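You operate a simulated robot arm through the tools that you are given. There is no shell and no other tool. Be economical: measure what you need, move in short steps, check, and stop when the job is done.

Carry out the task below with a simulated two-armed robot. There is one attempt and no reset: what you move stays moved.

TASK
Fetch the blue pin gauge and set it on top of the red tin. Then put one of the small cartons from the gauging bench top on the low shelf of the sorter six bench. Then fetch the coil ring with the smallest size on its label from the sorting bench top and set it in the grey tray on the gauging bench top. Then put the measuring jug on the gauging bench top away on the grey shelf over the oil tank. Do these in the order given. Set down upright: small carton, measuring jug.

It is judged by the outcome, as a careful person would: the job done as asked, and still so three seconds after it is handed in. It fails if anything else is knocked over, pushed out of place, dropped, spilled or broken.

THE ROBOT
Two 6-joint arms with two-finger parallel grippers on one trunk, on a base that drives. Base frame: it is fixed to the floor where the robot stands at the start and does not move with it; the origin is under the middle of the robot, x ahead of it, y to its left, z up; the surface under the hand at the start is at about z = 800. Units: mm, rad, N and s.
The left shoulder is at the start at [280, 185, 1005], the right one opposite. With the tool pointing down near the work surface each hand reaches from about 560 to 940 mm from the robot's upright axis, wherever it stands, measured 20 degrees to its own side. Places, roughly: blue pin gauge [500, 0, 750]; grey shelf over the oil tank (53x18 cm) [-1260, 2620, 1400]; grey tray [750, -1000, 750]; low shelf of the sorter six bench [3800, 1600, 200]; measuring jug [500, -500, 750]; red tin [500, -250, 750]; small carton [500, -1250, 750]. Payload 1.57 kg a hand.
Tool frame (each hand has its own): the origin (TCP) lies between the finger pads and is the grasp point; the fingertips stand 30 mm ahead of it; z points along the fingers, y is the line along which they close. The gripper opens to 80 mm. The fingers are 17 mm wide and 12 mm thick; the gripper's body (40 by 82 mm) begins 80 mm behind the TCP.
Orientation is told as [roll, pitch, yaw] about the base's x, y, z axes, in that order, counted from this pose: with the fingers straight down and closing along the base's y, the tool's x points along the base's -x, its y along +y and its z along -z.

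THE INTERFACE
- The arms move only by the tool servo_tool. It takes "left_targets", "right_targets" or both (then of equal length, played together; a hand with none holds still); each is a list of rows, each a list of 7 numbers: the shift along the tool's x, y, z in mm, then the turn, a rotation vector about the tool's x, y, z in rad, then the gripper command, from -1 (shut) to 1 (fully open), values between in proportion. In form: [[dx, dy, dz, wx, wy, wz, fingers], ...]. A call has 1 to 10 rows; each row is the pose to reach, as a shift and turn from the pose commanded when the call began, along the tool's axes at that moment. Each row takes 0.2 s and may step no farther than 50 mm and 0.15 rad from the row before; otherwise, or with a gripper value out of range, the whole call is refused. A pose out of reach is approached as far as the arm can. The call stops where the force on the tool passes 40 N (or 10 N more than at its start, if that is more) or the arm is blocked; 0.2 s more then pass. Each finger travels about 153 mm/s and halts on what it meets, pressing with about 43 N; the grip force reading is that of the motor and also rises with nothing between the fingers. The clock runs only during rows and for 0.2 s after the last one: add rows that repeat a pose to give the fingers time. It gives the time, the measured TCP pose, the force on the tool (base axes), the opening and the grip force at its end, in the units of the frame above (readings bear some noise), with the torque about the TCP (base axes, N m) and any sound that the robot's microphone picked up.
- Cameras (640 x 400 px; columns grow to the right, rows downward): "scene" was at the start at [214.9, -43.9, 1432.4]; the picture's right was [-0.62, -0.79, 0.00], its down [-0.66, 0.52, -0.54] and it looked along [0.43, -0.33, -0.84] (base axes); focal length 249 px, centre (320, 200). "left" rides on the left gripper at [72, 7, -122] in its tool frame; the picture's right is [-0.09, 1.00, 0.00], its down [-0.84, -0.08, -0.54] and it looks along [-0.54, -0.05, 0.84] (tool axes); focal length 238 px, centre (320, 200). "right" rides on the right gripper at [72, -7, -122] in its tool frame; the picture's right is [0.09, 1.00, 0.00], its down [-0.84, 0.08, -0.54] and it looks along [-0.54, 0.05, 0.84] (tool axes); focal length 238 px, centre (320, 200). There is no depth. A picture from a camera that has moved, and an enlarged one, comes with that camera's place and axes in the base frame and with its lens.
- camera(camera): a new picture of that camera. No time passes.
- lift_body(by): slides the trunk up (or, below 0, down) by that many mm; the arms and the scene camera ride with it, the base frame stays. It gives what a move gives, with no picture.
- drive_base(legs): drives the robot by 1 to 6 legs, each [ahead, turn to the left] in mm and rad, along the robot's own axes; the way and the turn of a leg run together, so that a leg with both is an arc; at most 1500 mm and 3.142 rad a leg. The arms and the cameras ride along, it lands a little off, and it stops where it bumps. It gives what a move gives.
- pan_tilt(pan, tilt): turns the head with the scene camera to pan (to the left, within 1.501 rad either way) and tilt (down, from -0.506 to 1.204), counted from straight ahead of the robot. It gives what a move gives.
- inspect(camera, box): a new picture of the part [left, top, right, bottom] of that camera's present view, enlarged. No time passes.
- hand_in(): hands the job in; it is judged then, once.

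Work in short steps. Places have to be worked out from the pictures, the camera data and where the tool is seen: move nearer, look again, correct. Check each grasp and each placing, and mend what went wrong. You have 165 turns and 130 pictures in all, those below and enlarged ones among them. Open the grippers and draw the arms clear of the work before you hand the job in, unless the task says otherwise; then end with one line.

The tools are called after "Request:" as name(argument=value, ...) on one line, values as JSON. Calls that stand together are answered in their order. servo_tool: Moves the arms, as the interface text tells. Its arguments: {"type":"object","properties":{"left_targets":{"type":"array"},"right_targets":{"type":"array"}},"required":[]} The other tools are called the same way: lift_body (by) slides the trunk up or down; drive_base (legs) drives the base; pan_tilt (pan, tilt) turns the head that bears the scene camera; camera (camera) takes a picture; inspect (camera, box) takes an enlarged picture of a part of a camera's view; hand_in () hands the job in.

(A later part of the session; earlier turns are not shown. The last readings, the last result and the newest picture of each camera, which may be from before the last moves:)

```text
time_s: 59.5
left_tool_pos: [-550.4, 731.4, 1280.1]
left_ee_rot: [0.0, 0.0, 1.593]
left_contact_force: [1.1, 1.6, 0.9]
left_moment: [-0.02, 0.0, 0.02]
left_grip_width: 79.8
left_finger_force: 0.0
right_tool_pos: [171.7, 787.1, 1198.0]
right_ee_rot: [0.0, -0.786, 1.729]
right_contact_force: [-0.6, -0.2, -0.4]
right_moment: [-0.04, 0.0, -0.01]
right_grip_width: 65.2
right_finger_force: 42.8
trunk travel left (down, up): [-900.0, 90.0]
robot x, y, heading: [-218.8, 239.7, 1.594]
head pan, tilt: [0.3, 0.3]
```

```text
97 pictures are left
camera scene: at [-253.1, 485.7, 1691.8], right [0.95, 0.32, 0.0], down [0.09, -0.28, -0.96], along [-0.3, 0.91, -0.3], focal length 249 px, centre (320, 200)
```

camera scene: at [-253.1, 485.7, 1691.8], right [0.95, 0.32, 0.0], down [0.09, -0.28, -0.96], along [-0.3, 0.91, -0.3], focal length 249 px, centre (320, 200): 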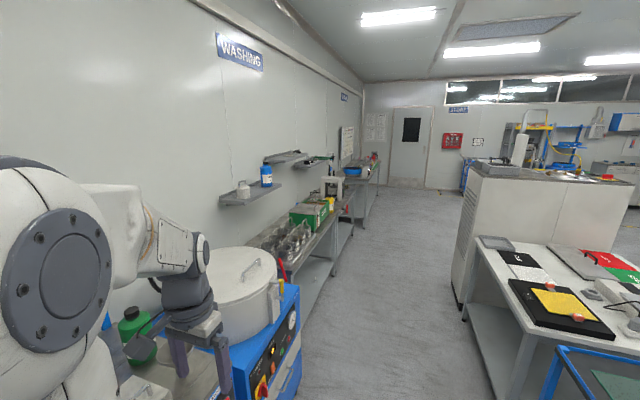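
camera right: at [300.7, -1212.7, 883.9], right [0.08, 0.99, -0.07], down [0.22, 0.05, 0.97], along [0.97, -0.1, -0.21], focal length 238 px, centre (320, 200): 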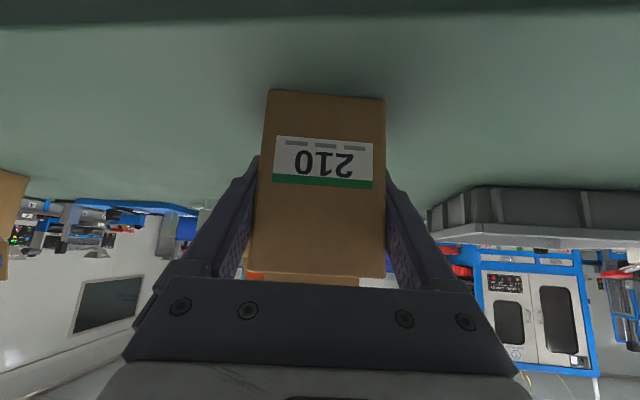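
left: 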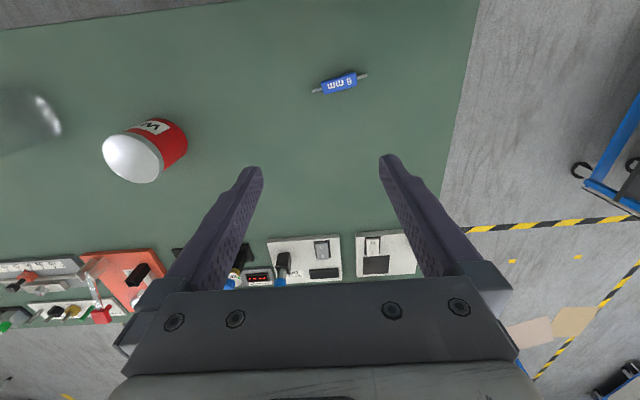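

The big blue cabinet is at about (3300-3650, 1300 to -430), and a blue bench sits just left of it near (3320+,1690), likely sorter six. I'll drive through the corridor between the cart (y>1300) and the gauging bench end.

Request:
drive_base(legs=[[0, -0.7], [640, 0], [0, -0.89], [1300, 0]])

Request:
pan_tilt(pan=0.45, tilt=0.4)

Request:
camera(camera="scene")

```text
time_s: 73.4
left_tool_pos: [1979.3, 1041.8, 1279.8]
left_ee_rot: [0.0, 0.0, -0.008]
left_contact_force: [0.3, 0.6, 0.3]
left_moment: [0.0, 0.01, 0.0]
left_grip_width: 80.2
left_finger_force: 0.0
right_tool_pos: [2013.2, 318.1, 1199.3]
right_ee_rot: [0.001, -0.784, 0.127]
right_contact_force: [-0.2, -0.4, 0.1]
right_moment: [0.0, 0.01, 0.0]
right_grip_width: 65.2
right_finger_force: 43.1
trunk travel left (down, up): [-900.0, 90.0]
robot x, y, heading: [1471.7, 726.0, -0.01]
head pan, tilt: [0.3, 0.3]
```

```text
time_s: 74.1
left_tool_pos: [1979.1, 1041.3, 1279.8]
left_ee_rot: [0.0, -0.001, -0.009]
left_contact_force: [-0.4, -0.2, 0.2]
left_moment: [-0.02, 0.01, -0.02]
left_grip_width: 80.0
left_finger_force: 0.1
right_tool_pos: [2012.7, 316.8, 1198.1]
right_ee_rot: [-0.002, -0.785, 0.128]
right_contact_force: [-0.8, -0.3, -0.1]
right_moment: [0.04, -0.01, 0.0]
right_grip_width: 65.2
right_finger_force: 42.9
trunk travel left (down, up): [-900.0, 90.0]
robot x, y, heading: [1471.2, 728.9, -0.009]
head pan, tilt: [0.45, 0.4]
```

```text
96 pictures are left
camera scene: at [1718.1, 763.0, 1682.5], right [0.43, -0.9, 0.0], down [-0.35, -0.17, -0.92], along [0.83, 0.39, -0.39], focal length 249 px, centre (320, 200)
```

scene: 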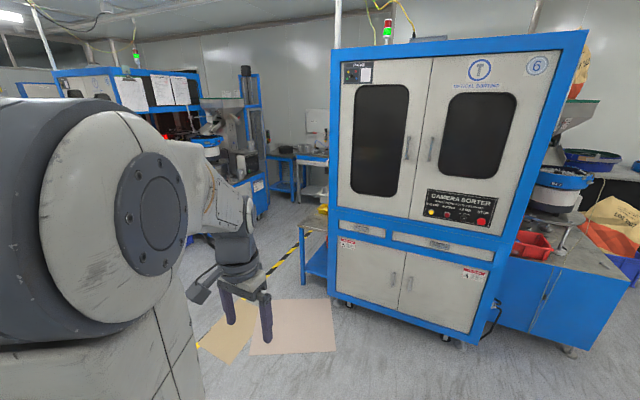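

The cabinet is camera sorter 6, and its bench peeks out on the left. I'll zoom there.

Request:
inspect(camera="scene", box=[250, 130, 370, 310])

```text
2.22 times, centred on (310, 220) of scene
camera zoom: at [1718.1, 763.0, 1682.5], right [0.43, -0.9, 0.0], down [-0.35, -0.17, -0.92], along [0.83, 0.39, -0.39], focal length 553 px, centre (342, 156)
```

zoom: 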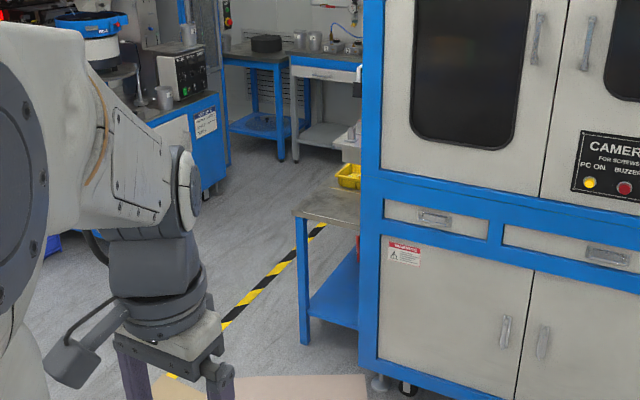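

The bench is a grey-topped table on the cabinet's left side, with top at about z 640 and a blue low shelf. Its open end faces me near (3346, 1350–1700). I'll check whether the tan patches on the floor are flat.

Request:
inspect(camera="scene", box=[190, 280, 360, 380])

```text
3.76 times, centred on (275, 330) of scene
camera zoom: at [1718.1, 763.0, 1682.5], right [0.43, -0.9, 0.0], down [-0.35, -0.17, -0.92], along [0.83, 0.39, -0.39], focal length 937 px, centre (489, -289)
```

zoom: 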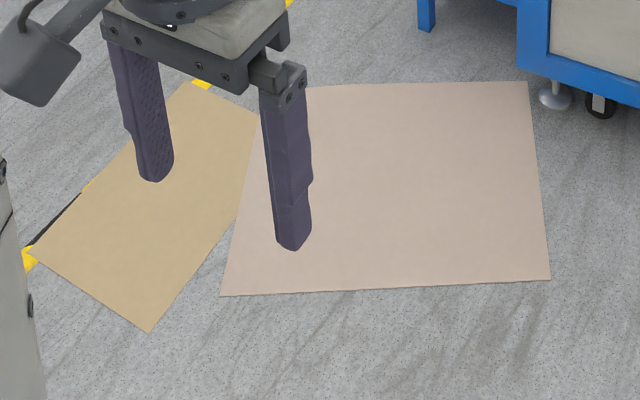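

The patches are just flat sheets on the floor. I'll drive to about (2450,1840), facing the bench end, and look at the shelf.

Request:
drive_base(legs=[[0, 0.858], [1480, 0], [0, -0.85]])

Request:
pan_tilt(pan=-0.25, tilt=0.6)

Request:
camera(camera="scene")

```text
time_s: 85.8
left_tool_pos: [2959.4, 2136.0, 1279.6]
left_ee_rot: [0.0, 0.002, -0.005]
left_contact_force: [0.2, 0.8, -0.3]
left_moment: [0.01, 0.01, 0.03]
left_grip_width: 80.1
left_finger_force: 0.1
right_tool_pos: [2994.4, 1412.6, 1198.5]
right_ee_rot: [0.0, -0.786, 0.132]
right_contact_force: [0.2, -0.2, -1.0]
right_moment: [0.02, -0.03, 0.0]
right_grip_width: 65.2
right_finger_force: 42.9
trunk travel left (down, up): [-900.0, 90.0]
robot x, y, heading: [2456.3, 1822.4, -0.002]
head pan, tilt: [0.45, 0.4]
```

```text
time_s: 86.8
left_tool_pos: [2960.1, 2137.0, 1279.3]
left_ee_rot: [0.001, 0.0, -0.007]
left_contact_force: [0.4, -0.7, 0.5]
left_moment: [0.01, 0.01, 0.06]
left_grip_width: 79.7
left_finger_force: 0.1
right_tool_pos: [2996.3, 1412.0, 1200.3]
right_ee_rot: [0.001, -0.786, 0.131]
right_contact_force: [-0.4, 0.0, 0.2]
right_moment: [0.01, 0.03, 0.01]
right_grip_width: 65.0
right_finger_force: 42.8
trunk travel left (down, up): [-900.0, 90.0]
robot x, y, heading: [2455.4, 1821.7, -0.011]
head pan, tilt: [-0.25, 0.6]
```

```text
93 pictures are left
camera scene: at [2701.4, 1794.5, 1664.3], right [-0.25, -0.97, 0.0], down [-0.55, 0.14, -0.83], along [0.8, -0.21, -0.56], focal length 249 px, centre (320, 200)
```

scene: 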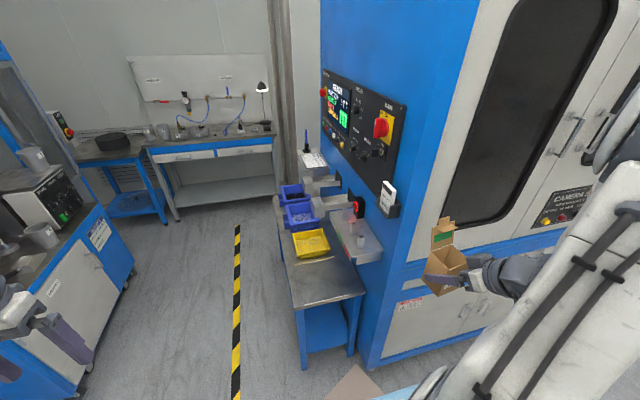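

The bench end legs are at (3363,1715) and (3373,1421), so the opening is about 245 mm centred on y≈1568. I'll lower the trunk, then straighten the carton and align it laterally.

Request:
lift_body(by=-800)

Request:
servo_tool(right_targets=[[0, 39, 0, 0.023, 0, 0.023, -1], [0, 78, 0, 0.046, 0, 0.046, -1], [0, 117, 0, 0.069, 0, 0.069, -1], [0, 158, 0, 0.092, 0, 0.092, -1], [0, 158, 0, 0.092, 0, 0.092, -1]])

Request:
camera(camera="scene")

Request:
camera(camera="right")

```text
refused: -800 is not a number from -400 to 400
```

```text
time_s: 88.0
left_tool_pos: [2958.9, 2136.8, 1279.4]
left_ee_rot: [-0.001, -0.001, -0.005]
left_contact_force: [0.0, -0.2, 0.2]
left_moment: [-0.01, -0.03, -0.02]
left_grip_width: 80.2
left_finger_force: 0.2
right_tool_pos: [3067.8, 1498.4, 1260.5]
right_ee_rot: [0.001, -0.784, 0.002]
right_contact_force: [-0.2, 1.2, -0.7]
right_moment: [-0.02, 0.02, 0.02]
right_grip_width: 65.1
right_finger_force: 42.7
right hand out of reach, approached as far as the arm can: row 1, 2, 3, 4, 5
trunk travel left (down, up): [-900.0, 90.0]
robot x, y, heading: [2458.6, 1820.9, -0.009]
head pan, tilt: [-0.25, 0.6]
```

```text
92 pictures are left
camera scene: at [2701.3, 1794.9, 1664.3], right [-0.25, -0.97, 0.0], down [-0.55, 0.14, -0.83], along [0.8, -0.21, -0.56], focal length 249 px, centre (320, 200)
```

scene: 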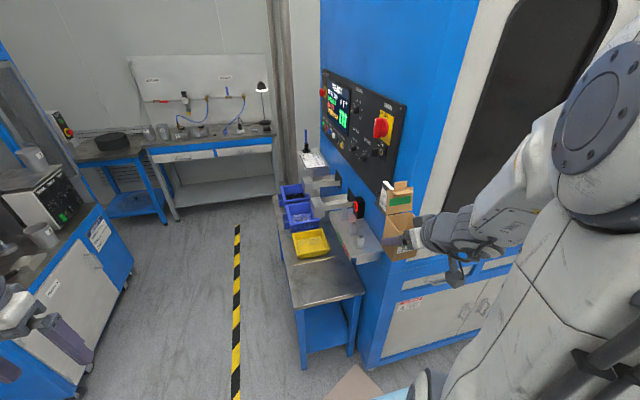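

```text
91 pictures are left
camera right: at [2929.4, 1491.0, 1296.3], right [-0.07, 1.0, -0.06], down [0.21, 0.08, 0.97], along [0.98, 0.05, -0.21], focal length 238 px, centre (320, 200)
```

right: 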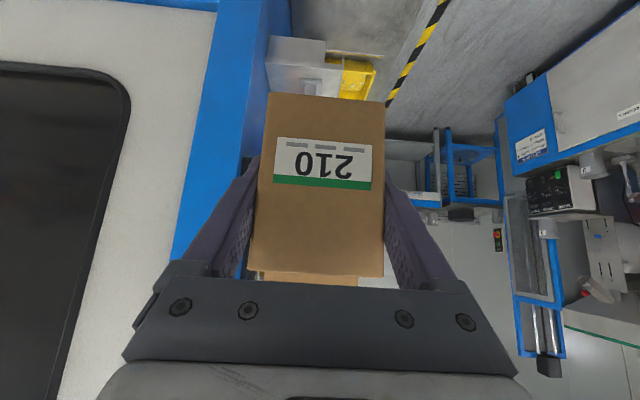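

The hand was too close in for that sideways move, so it ended at (3068,1498), with the yaw now 0. I'll lower the trunk in two steps.

Request:
lift_body(by=-400)

Request:
lift_body(by=-400)

Request:
camera(camera="scene")

Request:
camera(camera="right")

```text
time_s: 91.8
left_tool_pos: [2959.3, 2136.4, 879.1]
left_ee_rot: [0.0, 0.0, -0.006]
left_contact_force: [0.0, -0.6, -0.2]
left_moment: [0.0, 0.01, -0.02]
left_grip_width: 79.8
left_finger_force: 0.1
right_tool_pos: [3067.7, 1497.7, 861.7]
right_ee_rot: [0.002, -0.783, 0.001]
right_contact_force: [-0.5, -0.8, 0.5]
right_moment: [0.0, 0.0, -0.03]
right_grip_width: 65.4
right_finger_force: 43.1
trunk travel left (down, up): [-500.0, 490.0]
robot x, y, heading: [2454.7, 1819.1, -0.004]
head pan, tilt: [-0.25, 0.6]
```

```text
time_s: 95.7
left_tool_pos: [2959.5, 2136.0, 479.2]
left_ee_rot: [0.0, 0.0, -0.005]
left_contact_force: [0.1, 0.7, 0.0]
left_moment: [0.0, 0.01, 0.01]
left_grip_width: 80.1
left_finger_force: 0.0
right_tool_pos: [3067.2, 1497.8, 460.3]
right_ee_rot: [0.003, -0.785, 0.002]
right_contact_force: [-0.3, 1.0, -0.7]
right_moment: [-0.01, 0.01, 0.0]
right_grip_width: 65.5
right_finger_force: 43.4
trunk travel left (down, up): [-100.0, 890.0]
robot x, y, heading: [2455.2, 1818.9, -0.013]
head pan, tilt: [-0.25, 0.6]
```

```text
90 pictures are left
camera scene: at [2701.4, 1794.5, 864.3], right [-0.25, -0.97, 0.0], down [-0.55, 0.14, -0.83], along [0.8, -0.21, -0.56], focal length 249 px, centre (320, 200)
```

scene: 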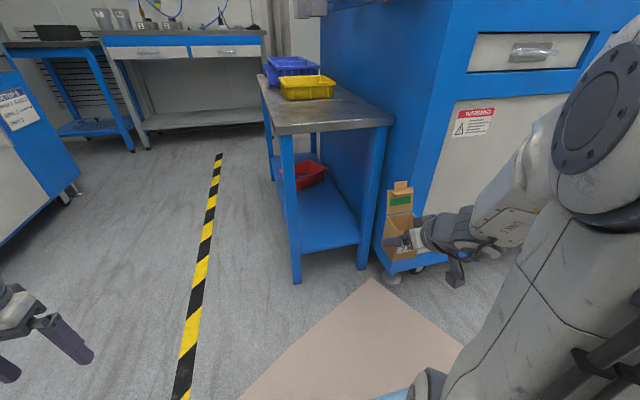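

```text
89 pictures are left
camera right: at [2929.4, 1490.4, 495.9], right [-0.07, 1.0, -0.06], down [0.21, 0.08, 0.97], along [0.98, 0.05, -0.21], focal length 238 px, centre (320, 200)
```

right: 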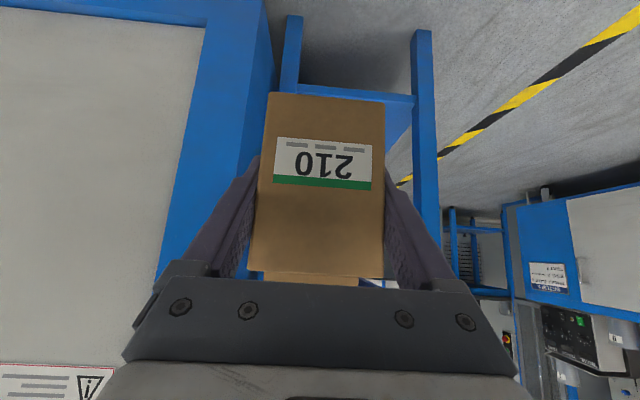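

The shelf is clear in front (a red tray sits farther back), with its top at z≈190, front edge x≈3365, and the bench top underside at about 640. I'll lower and centre the carton at y≈1568.

Request:
lift_body(by=-100)

Request:
servo_tool(right_targets=[[4, 17, 25, 0, 0, 0, -1], [9, 35, 51, 0, 0, 0, -1], [13, 52, 77, 0, 0, 0, -1], [18, 70, 102, 0, 0, 0, -1], [18, 70, 102, 0, 0, 0, -1]])

```text
time_s: 97.0
left_tool_pos: [2959.1, 2137.5, 379.5]
left_ee_rot: [0.001, 0.001, -0.005]
left_contact_force: [0.4, 0.3, -0.6]
left_moment: [-0.03, -0.01, -0.03]
left_grip_width: 79.9
left_finger_force: 0.1
right_tool_pos: [3067.3, 1497.8, 361.9]
right_ee_rot: [0.004, -0.783, 0.002]
right_contact_force: [-0.1, 0.7, -0.7]
right_moment: [-0.02, -0.01, 0.01]
right_grip_width: 65.3
right_finger_force: 42.7
trunk travel left (down, up): [0.0, 990.0]
robot x, y, heading: [2455.4, 1821.2, -0.006]
head pan, tilt: [-0.25, 0.6]
```

```text
time_s: 98.2
left_tool_pos: [2958.7, 2136.3, 380.6]
left_ee_rot: [0.0, 0.001, -0.006]
left_contact_force: [0.0, -0.1, -0.6]
left_moment: [0.02, -0.01, 0.03]
left_grip_width: 80.0
left_finger_force: 0.1
right_tool_pos: [3130.9, 1565.9, 276.5]
right_ee_rot: [0.0, -0.782, 0.004]
right_contact_force: [-0.1, 0.9, 0.1]
right_moment: [-0.01, 0.01, 0.0]
right_grip_width: 65.3
right_finger_force: 42.6
right hand out of reach, approached as far as the arm can: row 1, 2, 3, 4, 5
trunk travel left (down, up): [0.0, 990.0]
robot x, y, heading: [2456.5, 1817.5, -0.005]
head pan, tilt: [-0.25, 0.6]
```

It's aligned at (3131,1566,276). I'll drive forward 160 mm, then check.

Request:
drive_base(legs=[[160, 0]])

Request:
servo_tool(right_targets=[[-14, 0, 14, 0, 0, 0, -1], [-28, 0, 28, 0, 0, 0, -1], [-28, 0, 28, 0, 0, 0, -1]])

Request:
camera(camera="scene")

Request:
camera(camera="right")

```text
time_s: 99.6
left_tool_pos: [3121.6, 2136.4, 378.6]
left_ee_rot: [0.001, 0.0, -0.005]
left_contact_force: [-0.2, -0.3, 1.0]
left_moment: [0.01, 0.01, 0.01]
left_grip_width: 80.0
left_finger_force: 0.1
right_tool_pos: [3291.8, 1565.3, 276.3]
right_ee_rot: [0.001, -0.783, 0.002]
right_contact_force: [0.0, 0.2, -1.3]
right_moment: [0.01, 0.0, 0.01]
right_grip_width: 65.2
right_finger_force: 43.5
trunk travel left (down, up): [0.0, 990.0]
robot x, y, heading: [2619.0, 1814.7, -0.006]
head pan, tilt: [-0.25, 0.6]
```

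```text
time_s: 100.4
left_tool_pos: [3121.9, 2135.3, 379.6]
left_ee_rot: [0.0, -0.001, -0.006]
left_contact_force: [0.3, 0.7, -0.5]
left_moment: [0.0, 0.0, 0.03]
left_grip_width: 79.8
left_finger_force: 0.1
right_tool_pos: [3333.3, 1564.6, 276.3]
right_ee_rot: [-0.001, -0.782, 0.002]
right_contact_force: [-0.2, -0.2, -0.4]
right_moment: [-0.01, -0.03, 0.02]
right_grip_width: 65.2
right_finger_force: 43.1
trunk travel left (down, up): [0.0, 990.0]
robot x, y, heading: [2617.0, 1817.7, -0.012]
head pan, tilt: [-0.25, 0.6]
```

```text
88 pictures are left
camera scene: at [2863.7, 1793.5, 764.3], right [-0.25, -0.97, 0.0], down [-0.55, 0.14, -0.83], along [0.8, -0.21, -0.56], focal length 249 px, centre (320, 200)
```

scene: 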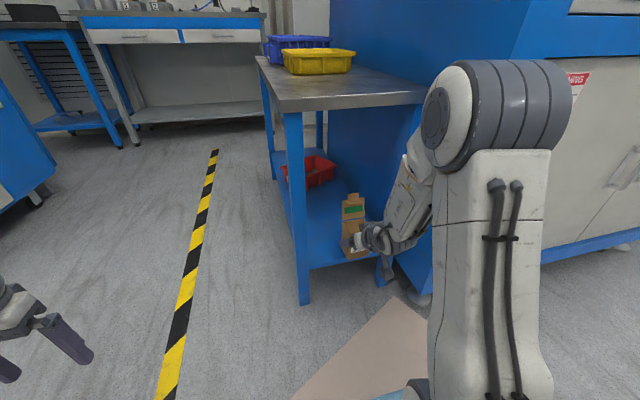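

```text
87 pictures are left
camera right: at [3194.4, 1557.3, 311.7], right [-0.07, 1.0, -0.06], down [0.21, 0.08, 0.97], along [0.97, 0.05, -0.22], focal length 238 px, centre (320, 200)
```

right: 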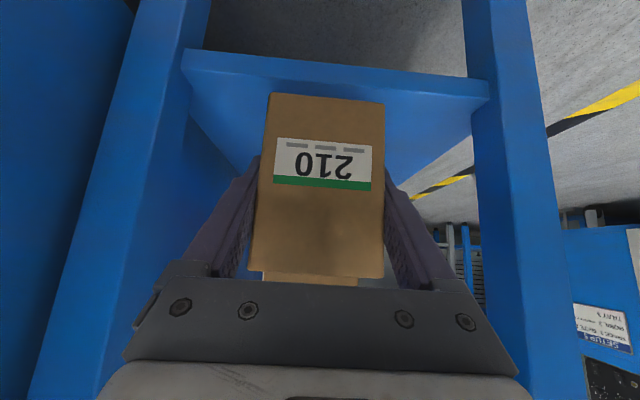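

The opening runs y 1455–1686 and the carton sits at 1565. I'll advance 95 mm inside, staying about 30 mm above the shelf.

Request:
servo_tool(right_targets=[[-17, 3, 17, 0, 0, 0, -1], [-34, 4, 34, 0, 0, 0, -1], [-51, 4, 51, 0, 0, 0, -1], [-68, 4, 68, 0, 0, 0, -1], [-68, 4, 68, 0, 0, 0, -1]])

Request:
servo_tool(right_targets=[[8, 0, 8, 0, 0, 0, -1], [16, 0, 16, 0, 0, 0, -1], [20, 0, 20, 0, 0, 0, -1], [23, 0, 23, 0, 0, 0, -1], [23, 0, 23, 0, 0, 0, -1]])

Request:
camera(camera="scene")

```text
time_s: 101.6
left_tool_pos: [3122.1, 2136.6, 378.9]
left_ee_rot: [0.0, 0.0, -0.005]
left_contact_force: [-0.1, 0.5, 0.2]
left_moment: [-0.01, -0.02, 0.02]
left_grip_width: 80.1
left_finger_force: 0.0
right_tool_pos: [3426.3, 1569.2, 275.9]
right_ee_rot: [0.001, -0.78, 0.003]
right_contact_force: [0.6, 0.9, -1.0]
right_moment: [-0.01, 0.01, 0.0]
right_grip_width: 65.2
right_finger_force: 42.9
trunk travel left (down, up): [0.0, 990.0]
robot x, y, heading: [2618.8, 1819.4, -0.007]
head pan, tilt: [-0.25, 0.6]
```

```text
time_s: 102.8
left_tool_pos: [3121.9, 2135.4, 378.9]
left_ee_rot: [-0.002, 0.001, -0.005]
left_contact_force: [0.2, 0.5, 0.1]
left_moment: [-0.01, 0.02, -0.01]
left_grip_width: 79.7
left_finger_force: 0.0
right_tool_pos: [3427.7, 1569.5, 244.8]
right_ee_rot: [0.0, -0.783, 0.003]
right_contact_force: [-0.1, 0.0, 0.1]
right_moment: [-0.01, 0.01, 0.01]
right_grip_width: 65.1
right_finger_force: 43.2
trunk travel left (down, up): [0.0, 990.0]
robot x, y, heading: [2616.3, 1816.2, -0.011]
head pan, tilt: [-0.25, 0.6]
```

```text
86 pictures are left
camera scene: at [2863.8, 1793.5, 764.3], right [-0.25, -0.97, 0.0], down [-0.55, 0.14, -0.83], along [0.8, -0.21, -0.56], focal length 249 px, centre (320, 200)
```

scene: 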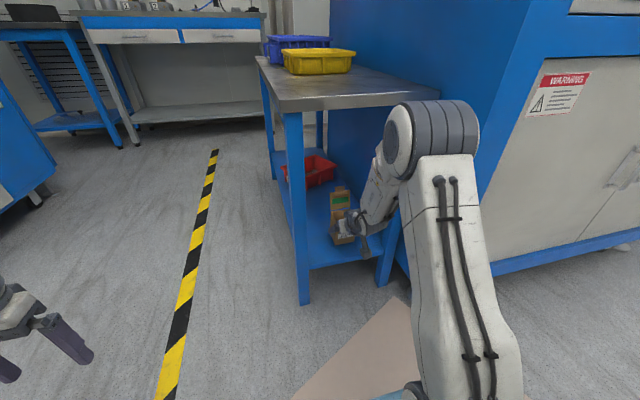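

No contact yet. I'll go down in small steps until the force rises.

Request:
servo_tool(right_targets=[[2, 0, 2, 0, 0, 0, -1], [4, 0, 4, 0, 0, 0, -1], [4, 0, 4, 0, 0, 0, -1]])

Request:
inspect(camera="scene", box=[280, 140, 420, 280])

```text
time_s: 103.6
left_tool_pos: [3121.3, 2136.0, 379.2]
left_ee_rot: [0.0, 0.0, -0.004]
left_contact_force: [0.4, 0.8, -0.2]
left_moment: [0.03, 0.04, -0.01]
left_grip_width: 80.2
left_finger_force: 0.1
right_tool_pos: [3428.1, 1568.9, 238.6]
right_ee_rot: [0.001, -0.784, 0.001]
right_contact_force: [-0.2, 0.6, -0.1]
right_moment: [-0.04, -0.02, -0.02]
right_grip_width: 65.2
right_finger_force: 43.2
trunk travel left (down, up): [0.0, 990.0]
robot x, y, heading: [2619.7, 1819.6, -0.006]
head pan, tilt: [-0.25, 0.6]
```

```text
2.86 times, centred on (350, 210) of scene
camera zoom: at [2863.8, 1793.5, 764.3], right [-0.25, -0.97, 0.0], down [-0.55, 0.14, -0.83], along [0.8, -0.21, -0.56], focal length 711 px, centre (234, 171)
```

zoom: 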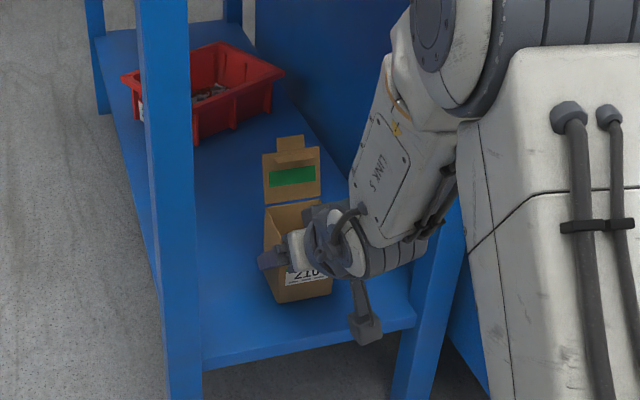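

Request:
servo_tool(right_targets=[[2, 0, 2, 0, 0, 0, -1], [4, 0, 4, 0, 0, 0, -1], [6, 0, 6, 0, 0, 0, -1], [6, 0, 6, 0, 0, 0, -1]])

```text
time_s: 104.6
left_tool_pos: [3122.0, 2135.7, 377.7]
left_ee_rot: [-0.001, -0.001, -0.006]
left_contact_force: [0.4, 0.5, 0.6]
left_moment: [0.03, -0.03, -0.02]
left_grip_width: 80.0
left_finger_force: 0.2
right_tool_pos: [3429.7, 1569.0, 230.0]
right_ee_rot: [0.002, -0.781, 0.001]
right_contact_force: [0.1, -0.1, -0.4]
right_moment: [-0.01, -0.01, 0.0]
right_grip_width: 65.1
right_finger_force: 43.5
trunk travel left (down, up): [0.0, 990.0]
robot x, y, heading: [2614.2, 1820.4, -0.007]
head pan, tilt: [-0.25, 0.6]
```

Still free, so I'll keep lowering.

Request:
servo_tool(right_targets=[[2, 0, 2, 0, 0, 0, -1], [4, 0, 4, 0, 0, 0, -1], [5, 0, 5, 0, 0, 0, -1], [5, 0, 5, 0, 0, 0, -1]])

Request:
camera(camera="right")

```text
time_s: 105.7
left_tool_pos: [3121.2, 2135.1, 379.7]
left_ee_rot: [0.001, 0.0, -0.006]
left_contact_force: [1.0, 0.0, 0.2]
left_moment: [-0.01, 0.02, 0.0]
left_grip_width: 80.0
left_finger_force: 0.0
right_tool_pos: [3431.6, 1568.4, 228.2]
right_ee_rot: [0.0, -0.798, 0.004]
right_contact_force: [-2.5, 0.1, 11.6]
right_moment: [0.01, 0.4, 0.01]
right_grip_width: 65.1
right_finger_force: 43.1
trunk travel left (down, up): [0.0, 990.0]
robot x, y, heading: [2619.5, 1820.3, -0.001]
head pan, tilt: [-0.25, 0.6]
stopped in row 4 (right hand): the force on the tool passed its limit at 40 N (the readings are from after the stop); the commanded pose is now the measured one
```

```text
84 pictures are left
camera right: at [3293.4, 1561.6, 261.2], right [-0.07, 1.0, -0.07], down [0.19, 0.08, 0.98], along [0.98, 0.05, -0.2], focal length 238 px, centre (320, 200)
```

right: 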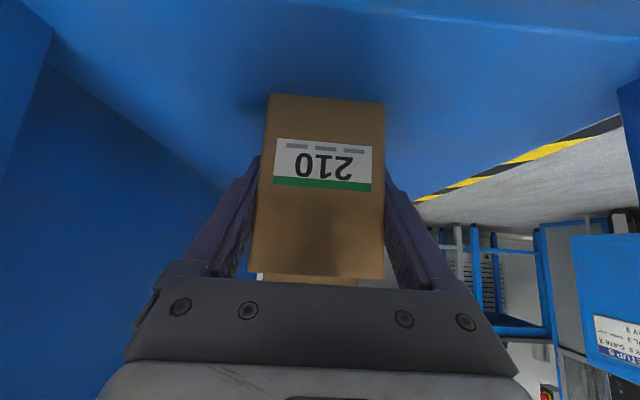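

Contact with the shelf at TCP z≈228, with a slight 0.015 rad tilt. I'll undo that, open, and back out along the tool axis.

Request:
servo_tool(right_targets=[[-1, 0, -1, 0, 0.013, 0, -1], [-1, 0, -1, 0, 0.013, 0, 0.8], [-1, 0, -1, 0, 0.013, 0, 1], [-1, 0, -1, 0, 0.013, 0, 1]])

Request:
camera(camera="right")

```text
time_s: 106.7
left_tool_pos: [3120.8, 2135.1, 380.0]
left_ee_rot: [0.0, 0.0, -0.005]
left_contact_force: [-0.2, -0.6, 0.1]
left_moment: [-0.01, -0.01, 0.03]
left_grip_width: 79.9
left_finger_force: 0.0
right_tool_pos: [3430.8, 1568.6, 228.0]
right_ee_rot: [0.002, -0.779, 0.002]
right_contact_force: [0.3, 0.4, -0.1]
right_moment: [-0.01, 0.02, 0.0]
right_grip_width: 79.9
right_finger_force: 0.1
trunk travel left (down, up): [0.0, 990.0]
robot x, y, heading: [2616.4, 1815.7, -0.002]
head pan, tilt: [-0.25, 0.6]
```

```text
83 pictures are left
camera right: at [3292.8, 1562.0, 263.2], right [-0.07, 1.0, -0.06], down [0.21, 0.08, 0.97], along [0.97, 0.05, -0.22], focal length 238 px, centre (320, 200)
```

right: 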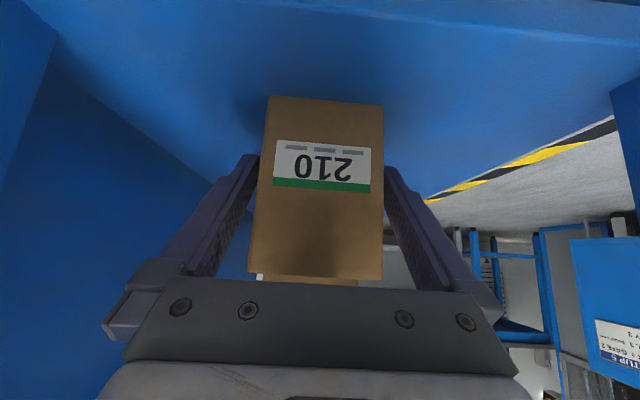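

Released and clear on both sides. I'll back out along the tool axis.

Request:
servo_tool(right_targets=[[0, 1, -15, 0, 0, 0, 1], [0, 1, -40, 0, 0, 0, 1], [0, 1, -75, 0, 0, 0, 1], [25, 1, -110, 0, 0, 0, 1], [50, 1, -140, 0, 0, 0, 1], [70, 1, -165, 0, 0, 0, 1]])

Request:
camera(camera="scene")

Request:
camera(camera="right")

```text
time_s: 108.1
left_tool_pos: [3121.9, 2136.0, 379.2]
left_ee_rot: [0.0, 0.0, -0.005]
left_contact_force: [0.3, -0.5, 0.3]
left_moment: [-0.01, 0.02, -0.02]
left_grip_width: 80.2
left_finger_force: 0.0
right_tool_pos: [3288.3, 1567.8, 299.4]
right_ee_rot: [0.003, -0.779, 0.002]
right_contact_force: [0.2, 0.9, -0.2]
right_moment: [-0.03, 0.05, -0.01]
right_grip_width: 80.1
right_finger_force: 0.1
right hand out of reach, approached as far as the arm can: row 6
trunk travel left (down, up): [0.0, 990.0]
robot x, y, heading: [2620.5, 1818.3, -0.008]
head pan, tilt: [-0.25, 0.6]
```

```text
82 pictures are left
camera scene: at [2863.7, 1793.6, 764.2], right [-0.25, -0.97, 0.0], down [-0.55, 0.14, -0.83], along [0.8, -0.21, -0.56], focal length 249 px, centre (320, 200)
```

scene: 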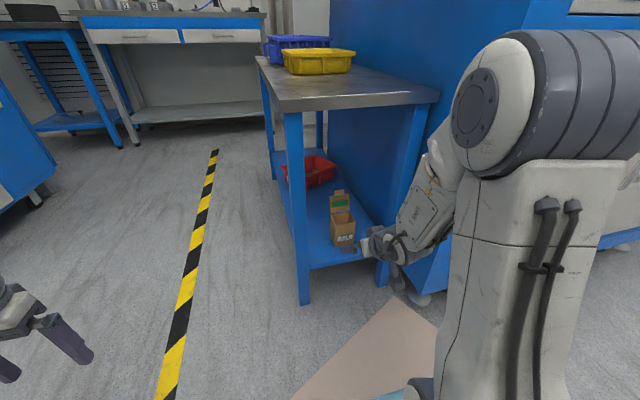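

```text
81 pictures are left
camera right: at [3150.8, 1560.4, 333.8], right [-0.07, 1.0, -0.06], down [0.22, 0.08, 0.97], along [0.97, 0.05, -0.22], focal length 238 px, centre (320, 200)
```

right: 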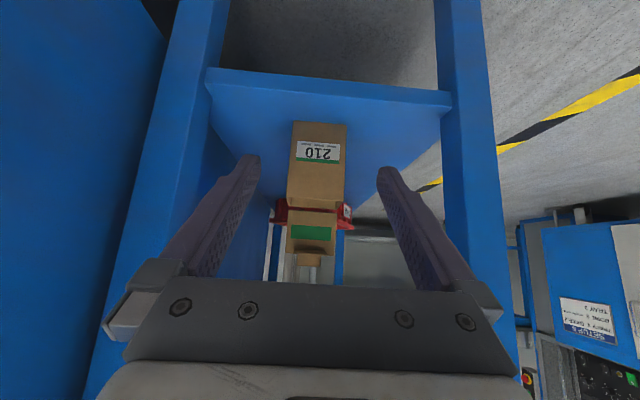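

The carton stands upright on the shelf. I'll back away, raise the trunk, and look for the sorting bench.

Request:
drive_base(legs=[[-350, 0]])

Request:
lift_body(by=400)

Request:
lift_body(by=400)

Request:
pan_tilt(pan=0.6, tilt=0.15)

Request:
camera(camera="scene")

Request:
pan_tilt(pan=1.5, tilt=0.2)

Request:
camera(camera="scene")

```text
time_s: 110.4
left_tool_pos: [2773.1, 2139.4, 379.8]
left_ee_rot: [0.0, -0.002, -0.001]
left_contact_force: [0.4, -0.4, -0.3]
left_moment: [0.03, -0.03, 0.0]
left_grip_width: 79.9
left_finger_force: 0.1
right_tool_pos: [2943.3, 1570.9, 297.2]
right_ee_rot: [0.001, -0.778, 0.006]
right_contact_force: [-0.4, 0.0, 0.7]
right_moment: [0.01, 0.04, -0.02]
right_grip_width: 80.0
right_finger_force: 0.0
trunk travel left (down, up): [0.0, 990.0]
robot x, y, heading: [2274.3, 1818.9, -0.001]
head pan, tilt: [-0.25, 0.6]
```

```text
time_s: 114.2
left_tool_pos: [2773.5, 2138.5, 779.3]
left_ee_rot: [0.001, 0.0, -0.003]
left_contact_force: [0.2, 0.2, 0.4]
left_moment: [0.02, 0.02, -0.01]
left_grip_width: 79.9
left_finger_force: 0.1
right_tool_pos: [2943.1, 1571.3, 698.5]
right_ee_rot: [0.001, -0.779, 0.005]
right_contact_force: [-0.1, 0.1, 0.0]
right_moment: [0.0, -0.03, 0.01]
right_grip_width: 80.0
right_finger_force: 0.2
trunk travel left (down, up): [-400.0, 590.0]
robot x, y, heading: [2268.7, 1815.0, -0.003]
head pan, tilt: [-0.25, 0.6]
```

```text
time_s: 118.0
left_tool_pos: [2774.3, 2139.5, 1179.8]
left_ee_rot: [0.001, -0.001, -0.003]
left_contact_force: [0.0, -0.8, 0.2]
left_moment: [-0.03, 0.0, 0.02]
left_grip_width: 80.0
left_finger_force: 0.0
right_tool_pos: [2943.0, 1571.2, 1098.4]
right_ee_rot: [0.002, -0.778, 0.005]
right_contact_force: [-0.3, 0.2, -0.8]
right_moment: [0.04, -0.02, 0.01]
right_grip_width: 79.8
right_finger_force: 0.0
trunk travel left (down, up): [-800.0, 190.0]
robot x, y, heading: [2272.5, 1817.4, -0.006]
head pan, tilt: [-0.25, 0.6]
```

```text
time_s: 119.2
left_tool_pos: [2773.3, 2138.9, 1180.1]
left_ee_rot: [-0.001, 0.001, -0.004]
left_contact_force: [-0.4, 0.3, 0.1]
left_moment: [0.0, 0.0, 0.01]
left_grip_width: 79.8
left_finger_force: 0.0
right_tool_pos: [2941.0, 1571.8, 1098.0]
right_ee_rot: [0.002, -0.779, 0.006]
right_contact_force: [-0.3, 0.7, 0.8]
right_moment: [0.0, -0.04, -0.02]
right_grip_width: 80.2
right_finger_force: 0.0
trunk travel left (down, up): [-800.0, 190.0]
robot x, y, heading: [2271.7, 1816.5, -0.004]
head pan, tilt: [0.6, 0.15]
```

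```text
80 pictures are left
camera scene: at [2507.8, 1870.1, 1605.7], right [0.56, -0.83, 0.0], down [-0.12, -0.08, -0.99], along [0.82, 0.55, -0.15], focal length 249 px, centre (320, 200)
```

scene: 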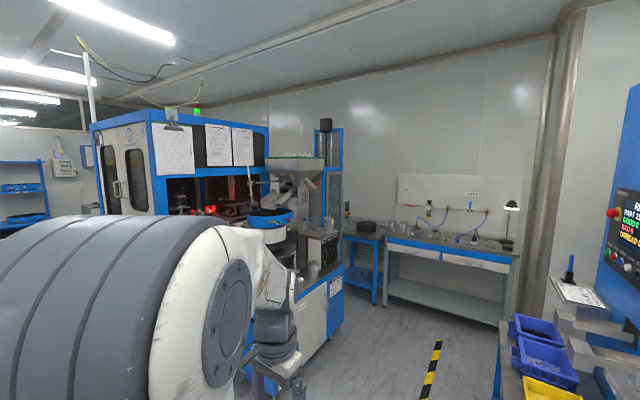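

```text
time_s: 120.4
left_tool_pos: [2772.6, 2138.8, 1179.6]
left_ee_rot: [0.001, 0.0, -0.002]
left_contact_force: [0.1, 0.8, -0.5]
left_moment: [0.02, 0.02, 0.03]
left_grip_width: 80.0
left_finger_force: 0.1
right_tool_pos: [2943.5, 1571.5, 1098.1]
right_ee_rot: [0.003, -0.778, 0.007]
right_contact_force: [0.3, -0.8, -0.3]
right_moment: [-0.02, 0.06, 0.0]
right_grip_width: 79.8
right_finger_force: 0.0
trunk travel left (down, up): [-800.0, 190.0]
robot x, y, heading: [2270.6, 1821.3, -0.003]
head pan, tilt: [1.499, 0.201]
```

```text
79 pictures are left
camera scene: at [2438.2, 1911.0, 1601.0], right [1.0, -0.08, 0.0], down [-0.02, -0.2, -0.98], along [0.07, 0.98, -0.2], focal length 249 px, centre (320, 200)
```

scene: 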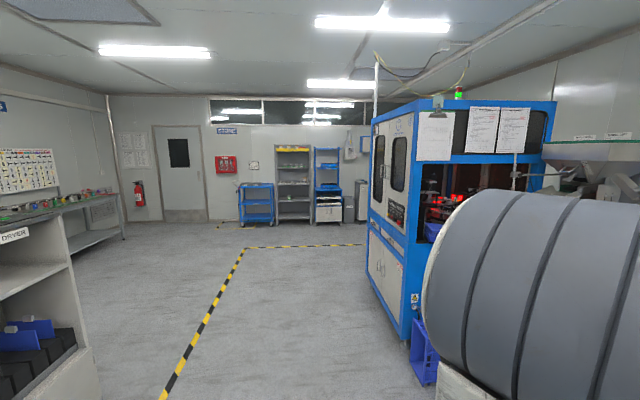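

I'll zoom on the wall bench at left and on the dryer area.

Request:
inspect(camera="scene", box=[0, 80, 130, 260])

Request:
drive_base(legs=[[0, 1.9]])

Request:
pan_tilt(pan=0.6, tilt=0.25)

Request:
camera(camera="scene")

```text
2.22 times, centred on (65, 170) of scene
camera zoom: at [2438.2, 1911.0, 1601.0], right [1.0, -0.08, 0.0], down [-0.02, -0.2, -0.98], along [0.07, 0.98, -0.2], focal length 553 px, centre (887, 267)
```

zoom: 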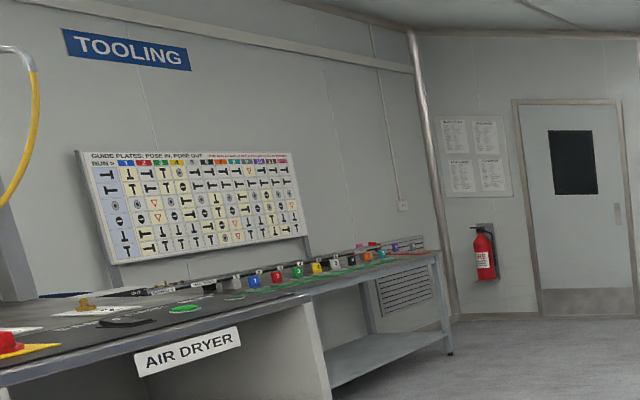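

```text
time_s: 125.3
left_tool_pos: [1808.5, 2195.0, 1178.3]
left_ee_rot: [0.001, -0.003, 1.89]
left_contact_force: [0.0, -0.4, -0.1]
left_moment: [-0.02, 0.0, -0.03]
left_grip_width: 80.1
left_finger_force: 0.0
right_tool_pos: [2293.8, 2534.5, 1097.5]
right_ee_rot: [0.001, -0.779, 1.898]
right_contact_force: [0.3, 0.1, -0.7]
right_moment: [0.0, 0.01, 0.0]
right_grip_width: 79.9
right_finger_force: 0.1
trunk travel left (down, up): [-800.0, 190.0]
robot x, y, heading: [2271.2, 1818.6, 1.889]
head pan, tilt: [1.499, 0.201]
```

```text
time_s: 126.5
left_tool_pos: [1809.3, 2195.5, 1178.8]
left_ee_rot: [0.001, -0.001, 1.89]
left_contact_force: [0.7, -0.7, 0.3]
left_moment: [0.02, 0.02, 0.01]
left_grip_width: 80.0
left_finger_force: 0.0
right_tool_pos: [2293.2, 2534.6, 1097.2]
right_ee_rot: [0.002, -0.78, 1.897]
right_contact_force: [-0.2, 0.2, 0.2]
right_moment: [0.0, 0.01, -0.02]
right_grip_width: 80.0
right_finger_force: 0.0
trunk travel left (down, up): [-800.0, 190.0]
robot x, y, heading: [2272.0, 1817.0, 1.89]
head pan, tilt: [0.6, 0.25]
```

```text
77 pictures are left
camera scene: at [2146.6, 2027.4, 1596.5], right [0.61, 0.8, 0.0], down [0.2, -0.15, -0.97], along [-0.77, 0.59, -0.25], focal length 249 px, centre (320, 200)
```

scene: 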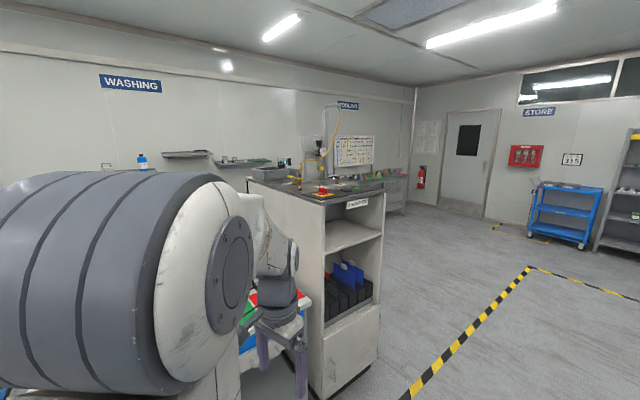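

No sorting bench on this side (signs read washing, tooling, store). I'll turn and drive back south toward (2000,800) to view the east and south sides.

Request:
drive_base(legs=[[0, 2.56], [1050, 0], [0, 0.9]])

Request:
pan_tilt(pan=0.35, tilt=0.2)

Request:
camera(camera="scene")

Request:
pan_tilt(pan=-0.6, tilt=0.2)

Request:
camera(camera="scene")

```text
time_s: 140.2
left_tool_pos: [2519.8, 576.7, 1178.7]
left_ee_rot: [-0.001, -0.001, -0.975]
left_contact_force: [0.6, 0.7, -0.1]
left_moment: [0.03, 0.02, -0.03]
left_grip_width: 79.9
left_finger_force: 0.0
right_tool_pos: [2146.3, 116.8, 1098.5]
right_ee_rot: [0.003, -0.778, -0.967]
right_contact_force: [-0.8, -0.5, 0.1]
right_moment: [0.0, -0.01, 0.0]
right_grip_width: 79.8
right_finger_force: 0.1
trunk travel left (down, up): [-800.0, 190.0]
robot x, y, heading: [1971.7, 812.5, -0.977]
head pan, tilt: [0.6, 0.25]
```

```text
time_s: 141.0
left_tool_pos: [2519.4, 576.6, 1180.2]
left_ee_rot: [-0.001, 0.001, -0.975]
left_contact_force: [0.6, 0.4, -0.5]
left_moment: [-0.02, 0.04, 0.0]
left_grip_width: 80.3
left_finger_force: 0.1
right_tool_pos: [2145.9, 117.3, 1098.5]
right_ee_rot: [0.003, -0.777, -0.967]
right_contact_force: [-0.2, 0.1, 0.2]
right_moment: [0.01, -0.02, 0.04]
right_grip_width: 80.1
right_finger_force: 0.0
trunk travel left (down, up): [-800.0, 190.0]
robot x, y, heading: [1972.4, 808.3, -0.977]
head pan, tilt: [0.351, 0.201]
```

```text
76 pictures are left
camera scene: at [2137.8, 624.2, 1601.0], right [-0.58, -0.81, 0.0], down [-0.16, 0.12, -0.98], along [0.8, -0.57, -0.2], focal length 249 px, centre (320, 200)
```

scene: 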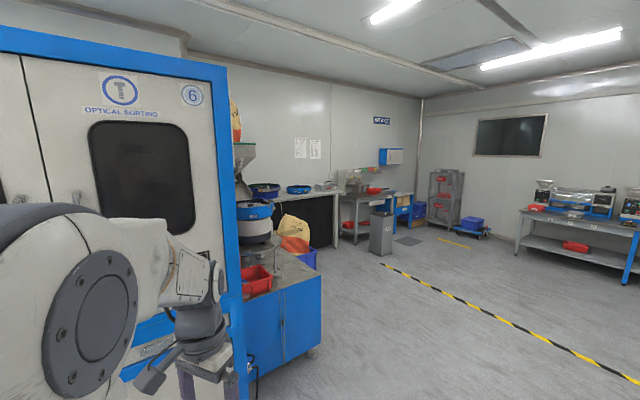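

```text
time_s: 142.2
left_tool_pos: [2518.5, 576.8, 1178.9]
left_ee_rot: [0.002, 0.0, -0.975]
left_contact_force: [-0.6, -0.2, 0.8]
left_moment: [-0.03, 0.01, 0.0]
left_grip_width: 79.9
left_finger_force: 0.0
right_tool_pos: [2146.4, 116.8, 1097.7]
right_ee_rot: [0.001, -0.778, -0.965]
right_contact_force: [-0.3, 0.1, 0.5]
right_moment: [-0.01, 0.0, 0.0]
right_grip_width: 80.0
right_finger_force: 0.1
trunk travel left (down, up): [-800.0, 190.0]
robot x, y, heading: [1970.2, 813.2, -0.977]
head pan, tilt: [-0.6, 0.201]
```

```text
75 pictures are left
camera scene: at [2061.8, 585.4, 1601.0], right [-1.0, 0.0, 0.0], down [0.0, 0.2, -0.98], along [0.0, -0.98, -0.2], focal length 249 px, centre (320, 200)
```

scene: 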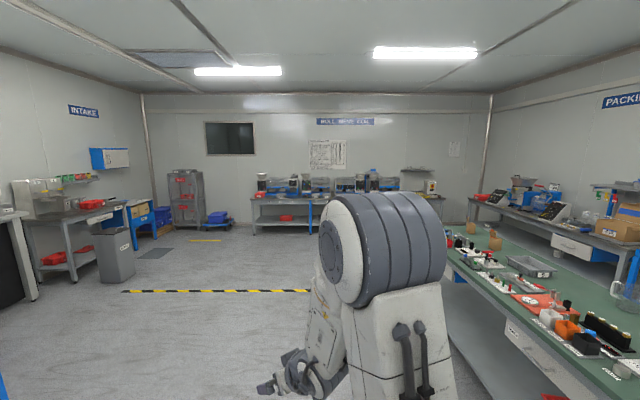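

I see signs for INTAKE and PACKING plus one on the south wall. I'll read that sign and look at the benches.

Request:
inspect(camera="scene", box=[240, 105, 450, 240])

Request:
inspect(camera="scene", box=[0, 140, 160, 300])

Request:
inspect(camera="scene", box=[440, 150, 640, 280])

```text
2.96 times, centred on (345, 172) of scene
camera zoom: at [2061.8, 585.4, 1601.0], right [-1.0, 0.0, 0.0], down [0.0, 0.2, -0.98], along [0.0, -0.98, -0.2], focal length 738 px, centre (246, 282)
```

zoom: 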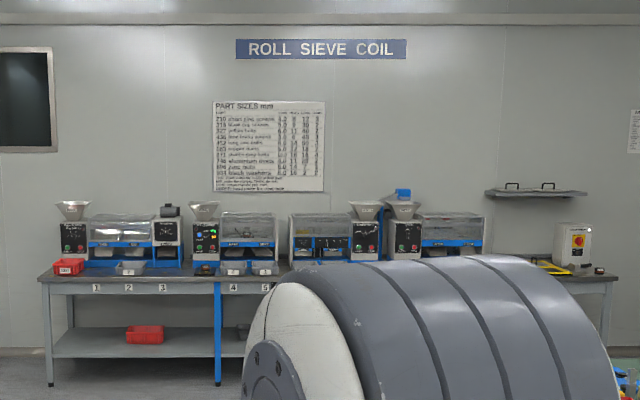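

```text
2.50 times, centred on (80, 220) of scene
camera zoom: at [2061.8, 585.4, 1601.0], right [-1.0, 0.0, 0.0], down [0.0, 0.2, -0.98], along [0.0, -0.98, -0.2], focal length 622 px, centre (920, 150)
```

zoom: 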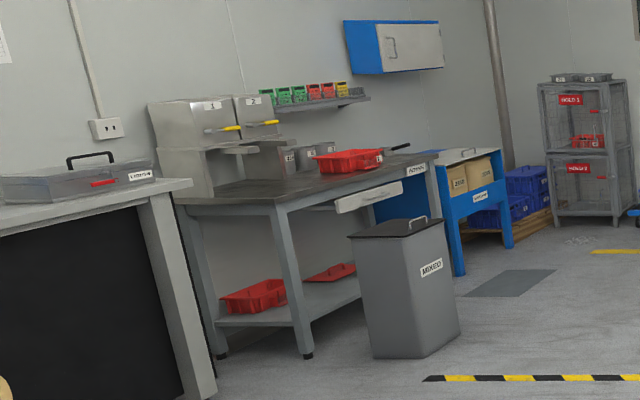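

```text
3.08 times, centred on (540, 215) of scene
camera zoom: at [2061.8, 585.4, 1601.0], right [-1.0, 0.0, 0.0], down [0.0, 0.2, -0.98], along [0.0, -0.98, -0.2], focal length 766 px, centre (-357, 154)
```

zoom: 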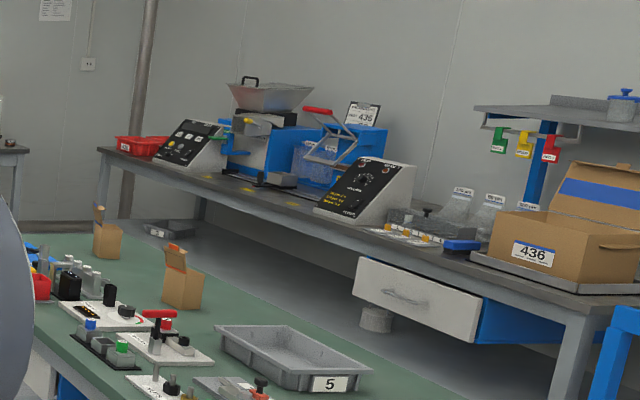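

The south-wall "ROLL SIEVE COIL" bench must be the sorting bench, with its front at about y≈-3940 and x from -230 to 3330. I'll drive south along x≈1950 and look.

Request:
drive_base(legs=[[0, -0.594], [1500, 0], [1300, 0]])

Request:
pan_tilt(pan=-0.5, tilt=0.35)

Request:
camera(camera="scene")

Request:
pan_tilt(pan=0.4, tilt=0.35)

Request:
camera(camera="scene")

```text
time_s: 157.5
left_tool_pos: [2286.0, -2505.8, 1178.4]
left_ee_rot: [-0.001, 0.0, -1.574]
left_contact_force: [0.3, -0.3, 0.5]
left_moment: [0.02, -0.02, -0.01]
left_grip_width: 79.8
left_finger_force: 0.0
right_tool_pos: [1719.1, -2676.0, 1098.9]
right_ee_rot: [0.003, -0.778, -1.567]
right_contact_force: [-0.2, 0.6, -0.3]
right_moment: [-0.01, -0.03, -0.02]
right_grip_width: 79.9
right_finger_force: 0.1
trunk travel left (down, up): [-800.0, 190.0]
robot x, y, heading: [1968.6, -2000.7, -1.573]
head pan, tilt: [-0.6, 0.201]
```

```text
time_s: 158.2
left_tool_pos: [2286.5, -2506.7, 1179.2]
left_ee_rot: [-0.001, 0.003, -1.574]
left_contact_force: [-0.5, -0.5, 0.5]
left_moment: [-0.01, 0.01, 0.02]
left_grip_width: 80.2
left_finger_force: 0.0
right_tool_pos: [1720.3, -2676.3, 1099.0]
right_ee_rot: [0.002, -0.781, -1.567]
right_contact_force: [0.0, -0.4, -0.4]
right_moment: [0.01, 0.0, 0.03]
right_grip_width: 80.0
right_finger_force: 0.3
trunk travel left (down, up): [-800.0, 190.0]
robot x, y, heading: [1969.2, -2003.9, -1.576]
head pan, tilt: [-0.499, 0.351]
```

```text
71 pictures are left
camera scene: at [1922.2, -2246.5, 1587.1], right [-0.88, 0.48, 0.0], down [0.17, 0.3, -0.94], along [-0.45, -0.82, -0.34], focal length 249 px, centre (320, 200)
```

scene: 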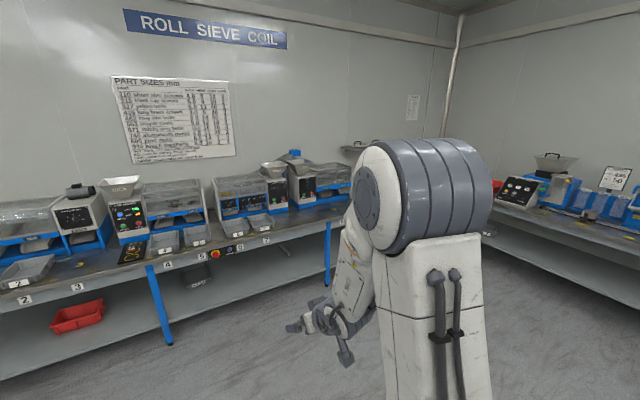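

```text
time_s: 159.4
left_tool_pos: [2286.5, -2506.4, 1178.4]
left_ee_rot: [0.002, -0.001, -1.575]
left_contact_force: [0.3, 1.0, 0.1]
left_moment: [-0.02, 0.0, 0.01]
left_grip_width: 80.2
left_finger_force: 0.0
right_tool_pos: [1719.5, -2676.0, 1098.1]
right_ee_rot: [0.003, -0.779, -1.567]
right_contact_force: [-0.2, 0.4, -0.2]
right_moment: [0.01, 0.03, 0.01]
right_grip_width: 79.9
right_finger_force: 0.1
trunk travel left (down, up): [-800.0, 190.0]
robot x, y, heading: [1967.9, -2002.3, -1.578]
head pan, tilt: [0.4, 0.351]
```

```text
70 pictures are left
camera scene: at [2003.0, -2250.7, 1587.0], right [-0.92, -0.39, 0.0], down [-0.13, 0.32, -0.94], along [0.36, -0.87, -0.34], focal length 249 px, centre (320, 200)
```

scene: 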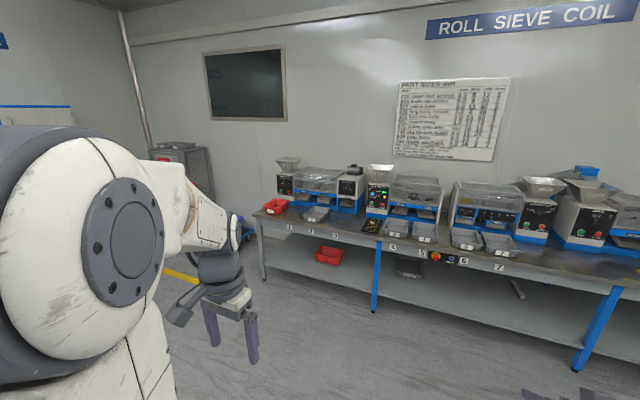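

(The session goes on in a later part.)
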